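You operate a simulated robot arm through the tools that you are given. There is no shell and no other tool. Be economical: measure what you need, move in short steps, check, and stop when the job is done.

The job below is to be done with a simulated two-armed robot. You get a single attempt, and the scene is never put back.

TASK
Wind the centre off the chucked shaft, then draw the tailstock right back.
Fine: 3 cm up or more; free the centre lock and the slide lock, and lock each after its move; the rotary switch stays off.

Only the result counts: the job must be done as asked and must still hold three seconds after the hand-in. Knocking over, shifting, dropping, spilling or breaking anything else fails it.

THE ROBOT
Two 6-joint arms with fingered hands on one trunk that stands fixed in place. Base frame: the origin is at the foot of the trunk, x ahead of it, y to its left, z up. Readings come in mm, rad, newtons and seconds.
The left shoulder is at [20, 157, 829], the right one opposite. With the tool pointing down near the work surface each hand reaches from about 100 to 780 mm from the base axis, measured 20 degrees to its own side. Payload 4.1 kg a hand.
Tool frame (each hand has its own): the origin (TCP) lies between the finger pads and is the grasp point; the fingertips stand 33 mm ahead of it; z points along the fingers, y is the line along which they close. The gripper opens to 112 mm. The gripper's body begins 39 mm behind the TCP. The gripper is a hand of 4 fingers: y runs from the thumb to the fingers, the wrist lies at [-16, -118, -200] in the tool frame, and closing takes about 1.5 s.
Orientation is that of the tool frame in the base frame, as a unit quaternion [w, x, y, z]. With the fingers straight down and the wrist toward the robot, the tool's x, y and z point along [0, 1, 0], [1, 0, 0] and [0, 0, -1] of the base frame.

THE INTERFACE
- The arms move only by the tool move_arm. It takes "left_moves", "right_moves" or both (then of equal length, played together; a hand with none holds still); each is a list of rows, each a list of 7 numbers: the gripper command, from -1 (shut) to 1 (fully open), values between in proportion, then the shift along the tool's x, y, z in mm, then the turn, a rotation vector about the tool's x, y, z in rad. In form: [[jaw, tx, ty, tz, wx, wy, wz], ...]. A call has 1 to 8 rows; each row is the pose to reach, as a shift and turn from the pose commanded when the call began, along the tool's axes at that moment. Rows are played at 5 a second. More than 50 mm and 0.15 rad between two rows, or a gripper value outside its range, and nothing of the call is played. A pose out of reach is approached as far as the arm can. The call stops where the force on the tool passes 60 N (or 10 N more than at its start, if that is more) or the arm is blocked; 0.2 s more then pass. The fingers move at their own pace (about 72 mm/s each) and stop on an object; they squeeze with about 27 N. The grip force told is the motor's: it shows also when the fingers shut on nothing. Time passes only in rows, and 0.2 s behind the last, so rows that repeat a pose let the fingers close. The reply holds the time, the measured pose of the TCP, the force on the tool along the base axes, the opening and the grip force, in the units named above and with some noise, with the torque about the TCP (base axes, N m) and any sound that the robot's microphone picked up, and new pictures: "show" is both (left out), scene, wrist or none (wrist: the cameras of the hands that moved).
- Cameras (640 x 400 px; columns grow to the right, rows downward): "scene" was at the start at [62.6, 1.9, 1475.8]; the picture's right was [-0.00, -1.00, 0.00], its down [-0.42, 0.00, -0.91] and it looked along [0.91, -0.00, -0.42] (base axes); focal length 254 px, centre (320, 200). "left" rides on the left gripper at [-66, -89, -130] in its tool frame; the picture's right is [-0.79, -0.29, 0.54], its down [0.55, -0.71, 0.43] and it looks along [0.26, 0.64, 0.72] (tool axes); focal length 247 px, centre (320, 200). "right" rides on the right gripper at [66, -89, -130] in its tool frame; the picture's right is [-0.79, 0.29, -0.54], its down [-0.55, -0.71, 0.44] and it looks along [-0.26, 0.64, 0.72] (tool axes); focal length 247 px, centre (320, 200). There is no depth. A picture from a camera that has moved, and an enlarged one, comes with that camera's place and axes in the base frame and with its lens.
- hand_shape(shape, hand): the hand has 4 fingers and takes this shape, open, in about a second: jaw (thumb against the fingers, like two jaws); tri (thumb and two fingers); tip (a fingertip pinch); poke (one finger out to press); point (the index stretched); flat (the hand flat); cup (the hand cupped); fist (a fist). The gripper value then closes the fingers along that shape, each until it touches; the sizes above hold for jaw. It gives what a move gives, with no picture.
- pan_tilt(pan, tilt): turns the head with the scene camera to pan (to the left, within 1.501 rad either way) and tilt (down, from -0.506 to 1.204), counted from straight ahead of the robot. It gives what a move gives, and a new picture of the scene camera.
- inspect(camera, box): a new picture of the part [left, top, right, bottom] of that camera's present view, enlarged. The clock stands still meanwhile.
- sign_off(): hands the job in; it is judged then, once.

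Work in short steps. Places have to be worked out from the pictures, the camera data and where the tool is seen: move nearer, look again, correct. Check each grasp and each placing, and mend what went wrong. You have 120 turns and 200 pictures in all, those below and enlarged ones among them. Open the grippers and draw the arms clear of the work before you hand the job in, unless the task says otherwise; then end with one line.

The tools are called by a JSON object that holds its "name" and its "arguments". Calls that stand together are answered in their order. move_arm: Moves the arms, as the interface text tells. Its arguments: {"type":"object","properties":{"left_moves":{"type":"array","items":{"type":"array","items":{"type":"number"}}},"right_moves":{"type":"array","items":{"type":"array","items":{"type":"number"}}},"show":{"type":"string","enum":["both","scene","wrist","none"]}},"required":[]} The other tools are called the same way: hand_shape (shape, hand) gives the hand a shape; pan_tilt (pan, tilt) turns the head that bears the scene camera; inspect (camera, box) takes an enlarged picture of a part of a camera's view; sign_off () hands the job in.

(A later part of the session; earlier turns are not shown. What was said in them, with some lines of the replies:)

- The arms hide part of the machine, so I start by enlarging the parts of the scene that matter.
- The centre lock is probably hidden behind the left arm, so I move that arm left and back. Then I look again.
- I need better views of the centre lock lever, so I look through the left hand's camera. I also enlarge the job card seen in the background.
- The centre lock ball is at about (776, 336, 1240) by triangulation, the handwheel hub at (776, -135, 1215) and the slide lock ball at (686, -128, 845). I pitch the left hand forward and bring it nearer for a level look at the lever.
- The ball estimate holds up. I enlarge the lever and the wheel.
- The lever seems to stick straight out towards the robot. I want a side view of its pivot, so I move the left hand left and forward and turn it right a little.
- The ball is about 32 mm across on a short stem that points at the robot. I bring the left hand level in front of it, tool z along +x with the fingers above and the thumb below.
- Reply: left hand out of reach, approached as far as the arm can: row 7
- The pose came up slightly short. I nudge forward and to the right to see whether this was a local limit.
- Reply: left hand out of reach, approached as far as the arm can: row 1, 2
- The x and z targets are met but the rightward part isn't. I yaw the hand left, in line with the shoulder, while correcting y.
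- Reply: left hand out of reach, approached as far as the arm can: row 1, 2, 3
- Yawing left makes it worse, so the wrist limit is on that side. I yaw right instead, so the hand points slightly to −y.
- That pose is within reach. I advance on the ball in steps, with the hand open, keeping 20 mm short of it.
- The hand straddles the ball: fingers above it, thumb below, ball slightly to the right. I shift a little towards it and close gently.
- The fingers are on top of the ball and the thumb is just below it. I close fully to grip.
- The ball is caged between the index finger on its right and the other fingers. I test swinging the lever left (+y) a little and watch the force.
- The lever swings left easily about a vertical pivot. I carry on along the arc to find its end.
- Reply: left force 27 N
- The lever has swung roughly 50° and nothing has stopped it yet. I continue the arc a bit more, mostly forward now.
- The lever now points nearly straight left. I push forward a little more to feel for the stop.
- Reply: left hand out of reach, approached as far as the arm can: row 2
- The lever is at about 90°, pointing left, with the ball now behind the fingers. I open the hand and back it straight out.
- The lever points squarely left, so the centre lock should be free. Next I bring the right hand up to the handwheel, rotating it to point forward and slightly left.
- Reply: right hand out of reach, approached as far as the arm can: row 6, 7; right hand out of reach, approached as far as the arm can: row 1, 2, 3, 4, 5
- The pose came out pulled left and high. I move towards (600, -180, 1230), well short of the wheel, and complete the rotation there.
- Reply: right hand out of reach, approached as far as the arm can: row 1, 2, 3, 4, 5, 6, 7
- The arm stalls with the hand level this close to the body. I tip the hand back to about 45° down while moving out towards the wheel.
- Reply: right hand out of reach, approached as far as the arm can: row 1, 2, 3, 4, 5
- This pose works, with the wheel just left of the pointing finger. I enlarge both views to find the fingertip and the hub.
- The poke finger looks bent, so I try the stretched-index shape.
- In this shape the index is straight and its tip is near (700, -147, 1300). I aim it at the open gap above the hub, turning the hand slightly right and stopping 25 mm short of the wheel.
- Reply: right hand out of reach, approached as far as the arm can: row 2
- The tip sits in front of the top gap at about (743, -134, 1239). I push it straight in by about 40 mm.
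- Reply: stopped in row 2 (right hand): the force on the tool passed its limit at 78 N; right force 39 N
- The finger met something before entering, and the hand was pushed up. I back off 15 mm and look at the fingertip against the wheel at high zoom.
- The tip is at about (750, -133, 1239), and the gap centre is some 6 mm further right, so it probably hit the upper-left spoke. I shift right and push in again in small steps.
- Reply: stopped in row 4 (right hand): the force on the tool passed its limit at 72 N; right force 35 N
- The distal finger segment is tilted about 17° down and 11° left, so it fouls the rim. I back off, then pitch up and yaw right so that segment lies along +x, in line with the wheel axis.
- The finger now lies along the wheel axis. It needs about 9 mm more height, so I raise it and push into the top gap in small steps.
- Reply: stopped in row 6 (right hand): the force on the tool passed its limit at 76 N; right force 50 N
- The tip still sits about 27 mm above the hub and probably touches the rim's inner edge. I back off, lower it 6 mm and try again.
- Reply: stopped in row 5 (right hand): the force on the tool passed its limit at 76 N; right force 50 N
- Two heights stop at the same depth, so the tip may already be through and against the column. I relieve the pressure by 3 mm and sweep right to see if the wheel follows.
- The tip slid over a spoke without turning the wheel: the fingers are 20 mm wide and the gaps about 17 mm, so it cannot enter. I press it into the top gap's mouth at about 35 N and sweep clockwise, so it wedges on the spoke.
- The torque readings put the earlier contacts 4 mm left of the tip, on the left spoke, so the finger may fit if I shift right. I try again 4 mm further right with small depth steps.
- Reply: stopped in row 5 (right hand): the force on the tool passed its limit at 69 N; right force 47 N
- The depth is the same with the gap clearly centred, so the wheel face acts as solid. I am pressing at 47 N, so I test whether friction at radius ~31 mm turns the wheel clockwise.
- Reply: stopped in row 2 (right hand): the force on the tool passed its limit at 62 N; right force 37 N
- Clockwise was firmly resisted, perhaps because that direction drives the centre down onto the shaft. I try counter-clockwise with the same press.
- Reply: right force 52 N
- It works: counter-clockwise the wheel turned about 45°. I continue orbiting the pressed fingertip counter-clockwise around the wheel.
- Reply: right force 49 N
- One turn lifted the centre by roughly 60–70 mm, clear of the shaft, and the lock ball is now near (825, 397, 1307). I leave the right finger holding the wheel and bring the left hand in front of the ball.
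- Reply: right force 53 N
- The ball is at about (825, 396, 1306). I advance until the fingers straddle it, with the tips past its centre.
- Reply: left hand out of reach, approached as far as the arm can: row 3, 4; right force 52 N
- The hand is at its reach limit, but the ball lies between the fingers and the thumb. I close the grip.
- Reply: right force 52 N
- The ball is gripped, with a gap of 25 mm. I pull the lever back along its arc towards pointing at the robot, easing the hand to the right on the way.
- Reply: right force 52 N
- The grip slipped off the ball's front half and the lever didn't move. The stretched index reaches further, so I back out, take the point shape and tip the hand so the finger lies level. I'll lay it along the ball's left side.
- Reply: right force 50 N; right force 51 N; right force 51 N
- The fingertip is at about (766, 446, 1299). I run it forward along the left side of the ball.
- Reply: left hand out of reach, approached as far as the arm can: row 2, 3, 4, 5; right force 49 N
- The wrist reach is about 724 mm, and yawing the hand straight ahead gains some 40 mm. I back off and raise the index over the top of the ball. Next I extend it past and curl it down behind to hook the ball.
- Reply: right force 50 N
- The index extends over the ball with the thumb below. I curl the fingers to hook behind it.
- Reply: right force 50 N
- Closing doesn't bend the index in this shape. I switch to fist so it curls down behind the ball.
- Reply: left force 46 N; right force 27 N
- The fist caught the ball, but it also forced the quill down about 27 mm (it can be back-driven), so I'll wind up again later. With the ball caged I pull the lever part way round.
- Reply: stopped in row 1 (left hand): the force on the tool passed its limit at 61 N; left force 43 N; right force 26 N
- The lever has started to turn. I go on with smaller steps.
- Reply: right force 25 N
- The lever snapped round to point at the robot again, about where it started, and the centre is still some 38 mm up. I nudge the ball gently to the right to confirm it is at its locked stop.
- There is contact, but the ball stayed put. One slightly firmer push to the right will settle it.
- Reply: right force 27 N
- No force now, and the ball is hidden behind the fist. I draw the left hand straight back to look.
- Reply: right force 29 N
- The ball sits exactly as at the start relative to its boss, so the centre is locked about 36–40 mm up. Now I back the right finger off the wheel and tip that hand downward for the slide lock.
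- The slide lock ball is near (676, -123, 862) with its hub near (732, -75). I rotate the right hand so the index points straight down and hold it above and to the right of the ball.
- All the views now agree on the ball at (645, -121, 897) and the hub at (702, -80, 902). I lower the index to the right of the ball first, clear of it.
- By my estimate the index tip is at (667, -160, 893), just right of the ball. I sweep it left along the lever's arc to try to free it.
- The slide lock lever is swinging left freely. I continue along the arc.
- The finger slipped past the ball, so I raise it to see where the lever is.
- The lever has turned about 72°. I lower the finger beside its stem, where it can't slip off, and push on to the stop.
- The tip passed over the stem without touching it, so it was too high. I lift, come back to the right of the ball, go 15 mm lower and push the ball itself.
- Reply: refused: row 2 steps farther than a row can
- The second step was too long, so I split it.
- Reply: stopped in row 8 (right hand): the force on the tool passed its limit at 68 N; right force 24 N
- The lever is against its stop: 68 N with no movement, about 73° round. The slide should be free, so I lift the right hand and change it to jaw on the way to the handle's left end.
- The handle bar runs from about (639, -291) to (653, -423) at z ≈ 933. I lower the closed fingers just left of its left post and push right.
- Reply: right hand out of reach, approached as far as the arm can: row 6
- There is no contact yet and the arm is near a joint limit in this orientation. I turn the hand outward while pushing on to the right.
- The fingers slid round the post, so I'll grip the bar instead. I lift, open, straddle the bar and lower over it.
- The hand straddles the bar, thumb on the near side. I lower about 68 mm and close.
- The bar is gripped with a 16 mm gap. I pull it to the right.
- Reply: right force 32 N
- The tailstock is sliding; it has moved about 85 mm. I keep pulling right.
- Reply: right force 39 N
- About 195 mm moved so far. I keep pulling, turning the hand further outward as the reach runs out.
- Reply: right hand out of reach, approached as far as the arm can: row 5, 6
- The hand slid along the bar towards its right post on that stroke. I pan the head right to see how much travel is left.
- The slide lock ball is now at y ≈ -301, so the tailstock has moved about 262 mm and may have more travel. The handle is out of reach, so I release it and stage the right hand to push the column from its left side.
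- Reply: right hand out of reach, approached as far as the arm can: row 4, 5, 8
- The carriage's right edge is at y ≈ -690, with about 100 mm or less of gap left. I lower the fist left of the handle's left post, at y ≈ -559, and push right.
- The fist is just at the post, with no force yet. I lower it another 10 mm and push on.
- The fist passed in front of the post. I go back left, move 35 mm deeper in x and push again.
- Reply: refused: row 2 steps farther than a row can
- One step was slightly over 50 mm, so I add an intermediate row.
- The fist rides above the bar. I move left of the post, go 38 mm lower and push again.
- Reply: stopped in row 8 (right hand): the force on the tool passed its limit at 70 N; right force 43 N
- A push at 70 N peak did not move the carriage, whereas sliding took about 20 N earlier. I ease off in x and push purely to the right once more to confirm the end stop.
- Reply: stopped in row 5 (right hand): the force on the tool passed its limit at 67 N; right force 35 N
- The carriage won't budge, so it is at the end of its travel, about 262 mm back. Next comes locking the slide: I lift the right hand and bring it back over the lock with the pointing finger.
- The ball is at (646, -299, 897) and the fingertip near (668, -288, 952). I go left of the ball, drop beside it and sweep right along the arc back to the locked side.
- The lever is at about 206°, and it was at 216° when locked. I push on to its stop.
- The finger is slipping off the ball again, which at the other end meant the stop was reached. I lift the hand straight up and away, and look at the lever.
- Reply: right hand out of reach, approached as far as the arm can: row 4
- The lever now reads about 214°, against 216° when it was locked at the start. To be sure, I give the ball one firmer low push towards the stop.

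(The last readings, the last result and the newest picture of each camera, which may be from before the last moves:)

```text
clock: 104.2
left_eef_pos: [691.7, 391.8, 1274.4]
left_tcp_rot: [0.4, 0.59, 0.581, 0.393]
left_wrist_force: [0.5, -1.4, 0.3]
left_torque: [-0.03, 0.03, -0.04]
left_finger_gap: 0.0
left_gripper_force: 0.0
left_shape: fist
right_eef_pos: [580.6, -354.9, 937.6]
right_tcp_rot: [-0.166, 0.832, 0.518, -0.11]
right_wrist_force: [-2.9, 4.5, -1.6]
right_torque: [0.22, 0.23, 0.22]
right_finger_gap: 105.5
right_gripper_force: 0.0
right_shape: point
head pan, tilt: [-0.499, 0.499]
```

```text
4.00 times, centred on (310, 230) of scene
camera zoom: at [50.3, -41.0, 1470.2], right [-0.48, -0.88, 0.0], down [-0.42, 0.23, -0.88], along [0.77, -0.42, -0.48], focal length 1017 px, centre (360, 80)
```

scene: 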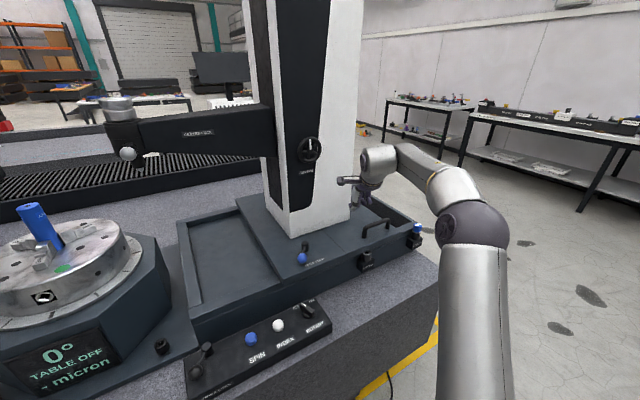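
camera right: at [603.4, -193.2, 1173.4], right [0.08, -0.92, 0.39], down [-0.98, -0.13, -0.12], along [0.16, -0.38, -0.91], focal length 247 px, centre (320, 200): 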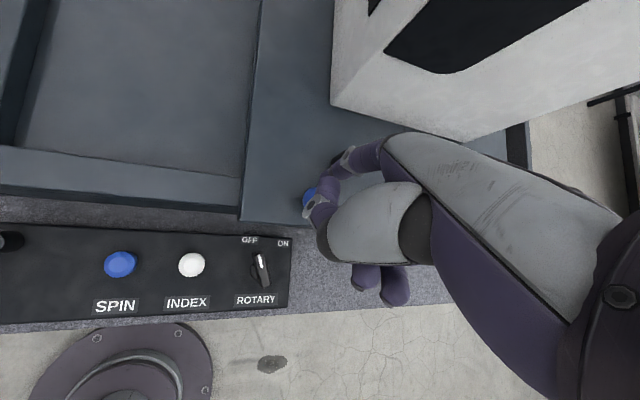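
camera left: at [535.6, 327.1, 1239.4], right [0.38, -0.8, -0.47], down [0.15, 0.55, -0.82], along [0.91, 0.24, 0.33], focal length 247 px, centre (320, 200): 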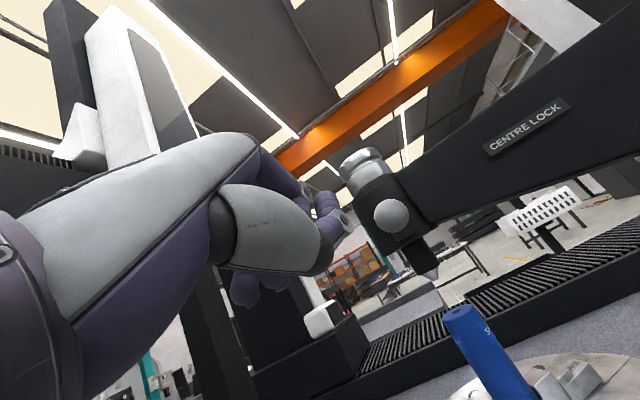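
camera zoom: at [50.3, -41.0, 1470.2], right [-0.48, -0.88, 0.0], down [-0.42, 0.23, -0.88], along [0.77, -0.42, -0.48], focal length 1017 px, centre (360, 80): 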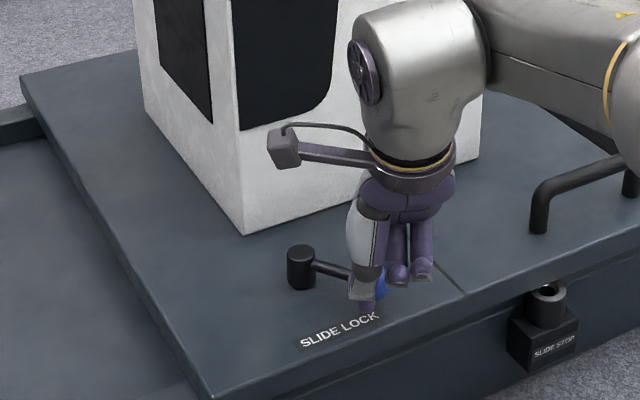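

Contact is light, so I push a little further along the tangent.

{"name": "move_arm", "arguments": {"right_moves": [[1, -4, 6, -2, 0, 0, 0], [1, -7.3, 11.5, -4, 0, 0, 0], [1, -10.5, 16, -6, 0, 0, 0], [1, -13.5, 20.5, -7.5, 0, 0, 0]], "show": "none"}}

{"name": "inspect", "arguments": {"camera": "scene", "box": [240, 180, 380, 280]}}

```text
clock: 105.2
left_eef_pos: [690.8, 390.3, 1273.6]
left_tcp_rot: [0.4, 0.591, 0.581, 0.392]
left_wrist_force: [0.5, -0.5, -0.7]
left_torque: [-0.01, 0.0, -0.03]
left_finger_gap: 0.0
left_gripper_force: 0.1
left_shape: fist
right_eef_pos: [593.9, -376.6, 937.1]
right_tcp_rot: [-0.166, 0.833, 0.517, -0.11]
right_wrist_force: [-18.5, 6.8, 11.0]
right_torque: [0.18, 0.14, 0.2]
right_finger_gap: 105.7
right_gripper_force: 0.1
right_shape: point
head pan, tilt: [-0.499, 0.499]
```

```text
4.00 times, centred on (310, 230) of scene
camera zoom: at [49.5, -40.8, 1470.3], right [-0.48, -0.88, 0.0], down [-0.42, 0.23, -0.88], along [0.77, -0.42, -0.48], focal length 1017 px, centre (360, 80)
```

zoom: 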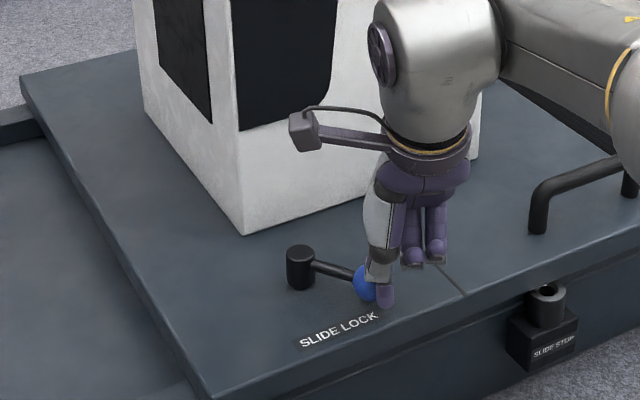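

The ball hasn't moved under about 20 N, so the slide lock is home. I withdraw both arms and check the whole scene.

{"name": "move_arm", "arguments": {"right_moves": [[1, -4, -16, -20, 0, 0, 0], [1, -7, -38, -54, 0, 0, 0], [1, -14, -66, -86, 0, 0, 0], [1, -32, -105, -95, 0, 0, 0], [1, -40, -135, -95, 0, 0, 0]], "left_moves": [[1, 0, -11, -28, 0, 0, 0], [1, 5, -22, -56, 0, 0, 0], [1, 20, -33, -84, 0, 0, 0], [1, 40, -44, -112, 0, 0, 0], [1, 60, -44, -125, 0, 0, 0]], "show": "none"}}

{"name": "hand_shape", "arguments": {"hand": "left", "shape": "jaw"}}

{"name": "hand_shape", "arguments": {"hand": "right", "shape": "jaw"}}

{"name": "pan_tilt", "arguments": {"pan": -0.25, "tilt": 0.4}}

{"name": "inspect", "arguments": {"camera": "scene", "box": [220, 80, 480, 260]}}

```text
clock: 106.4
left_eef_pos: [560.3, 453.4, 1280.3]
left_tcp_rot: [0.401, 0.59, 0.581, 0.392]
left_wrist_force: [1.3, 0.0, -0.9]
left_torque: [0.01, -0.03, 0.01]
left_finger_gap: 0.1
left_gripper_force: 0.0
left_shape: fist
right_eef_pos: [497.9, -373.1, 1076.5]
right_tcp_rot: [-0.165, 0.833, 0.517, -0.111]
right_wrist_force: [0.5, 1.1, -0.3]
right_torque: [0.0, 0.08, -0.02]
right_finger_gap: 105.3
right_gripper_force: 0.0
right_shape: point
head pan, tilt: [-0.499, 0.499]
```

```text
clock: 107.3
left_eef_pos: [560.6, 453.0, 1280.0]
left_tcp_rot: [0.4, 0.59, 0.581, 0.393]
left_wrist_force: [-0.5, 0.7, -0.1]
left_torque: [-0.03, 0.02, 0.0]
left_finger_gap: 111.6
left_gripper_force: 0.0
left_shape: jaw
right_eef_pos: [499.2, -372.8, 1077.2]
right_tcp_rot: [-0.166, 0.832, 0.518, -0.11]
right_wrist_force: [0.1, -0.3, -0.3]
right_torque: [-0.01, 0.01, -0.01]
right_finger_gap: 105.5
right_gripper_force: 0.0
right_shape: point
head pan, tilt: [-0.499, 0.499]
```

```text
clock: 108.2
left_eef_pos: [559.3, 454.5, 1278.6]
left_tcp_rot: [0.4, 0.59, 0.581, 0.393]
left_wrist_force: [-0.8, 0.0, 0.4]
left_torque: [0.0, 0.0, 0.03]
left_finger_gap: 111.6
left_gripper_force: 0.0
left_shape: jaw
right_eef_pos: [498.4, -371.9, 1077.9]
right_tcp_rot: [-0.166, 0.832, 0.518, -0.11]
right_wrist_force: [-0.4, -0.1, 1.3]
right_torque: [0.02, 0.04, -0.04]
right_finger_gap: 111.8
right_gripper_force: 0.1
right_shape: jaw
head pan, tilt: [-0.499, 0.499]
```

```text
clock: 108.9
left_eef_pos: [560.2, 453.4, 1279.4]
left_tcp_rot: [0.399, 0.59, 0.581, 0.393]
left_wrist_force: [0.4, -0.8, -0.6]
left_torque: [-0.01, 0.01, -0.01]
left_finger_gap: 111.5
left_gripper_force: 0.1
left_shape: jaw
right_eef_pos: [498.8, -373.5, 1077.2]
right_tcp_rot: [-0.165, 0.832, 0.517, -0.11]
right_wrist_force: [0.3, 0.9, 0.3]
right_torque: [0.01, -0.04, -0.01]
right_finger_gap: 111.7
right_gripper_force: 0.0
right_shape: jaw
head pan, tilt: [-0.25, 0.4]
```

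scene: 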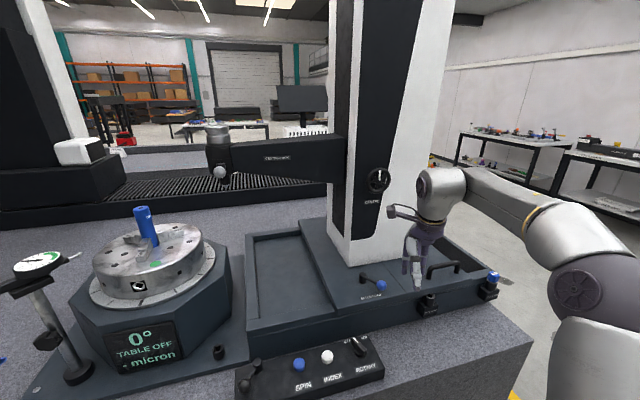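

```text
2.22 times, centred on (350, 170) of scene
camera zoom: at [60.2, -20.6, 1479.3], right [-0.25, -0.97, 0.0], down [-0.38, 0.1, -0.92], along [0.89, -0.23, -0.39], focal length 565 px, centre (253, 267)
```

zoom: 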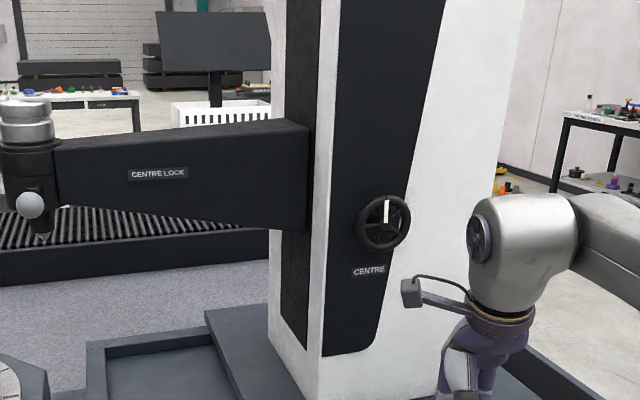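

Everything looks in place, with the wheel mark about 133° beyond its start. One last check of both lock levers and the rotary switch.

{"name": "inspect", "arguments": {"camera": "scene", "box": [270, 260, 410, 380]}}

{"name": "inspect", "arguments": {"camera": "scene", "box": [190, 110, 270, 200]}}

```text
3.33 times, centred on (340, 320) of scene
camera zoom: at [60.2, -20.6, 1479.3], right [-0.25, -0.97, 0.0], down [-0.38, 0.1, -0.92], along [0.89, -0.23, -0.39], focal length 848 px, centre (253, -200)
```

zoom: 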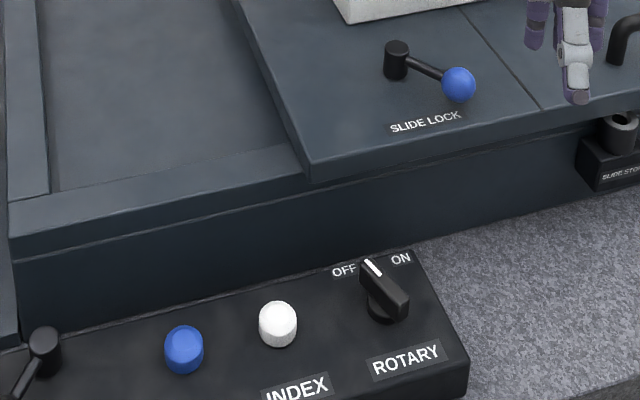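

```text
4.44 times, centred on (230, 155) of scene
camera zoom: at [60.2, -20.6, 1479.3], right [-0.25, -0.97, 0.0], down [-0.38, 0.1, -0.92], along [0.89, -0.23, -0.39], focal length 1130 px, centre (720, 400)
```

zoom: 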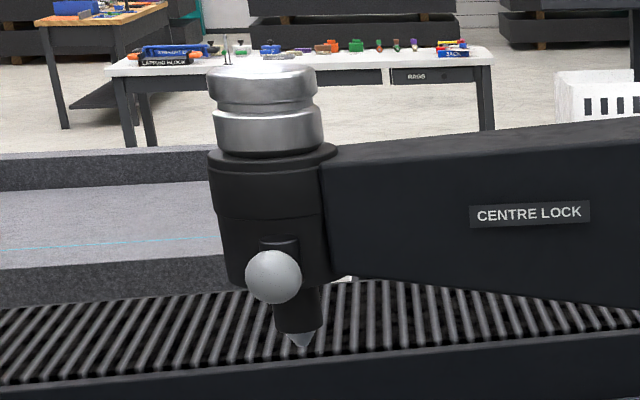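

Both levers are back in their locked positions, the rotary switch hasn't been touched, and the arms are clear with open hands. I hand the job in.

{"name": "sign_off", "arguments": {}}

```text
The job is handed in.
```

The centre is wound about 38–40 mm up off the shaft and locked. The tailstock is drawn back about 262 mm, to where it would go no further, and locked; the rotary switch was left off.
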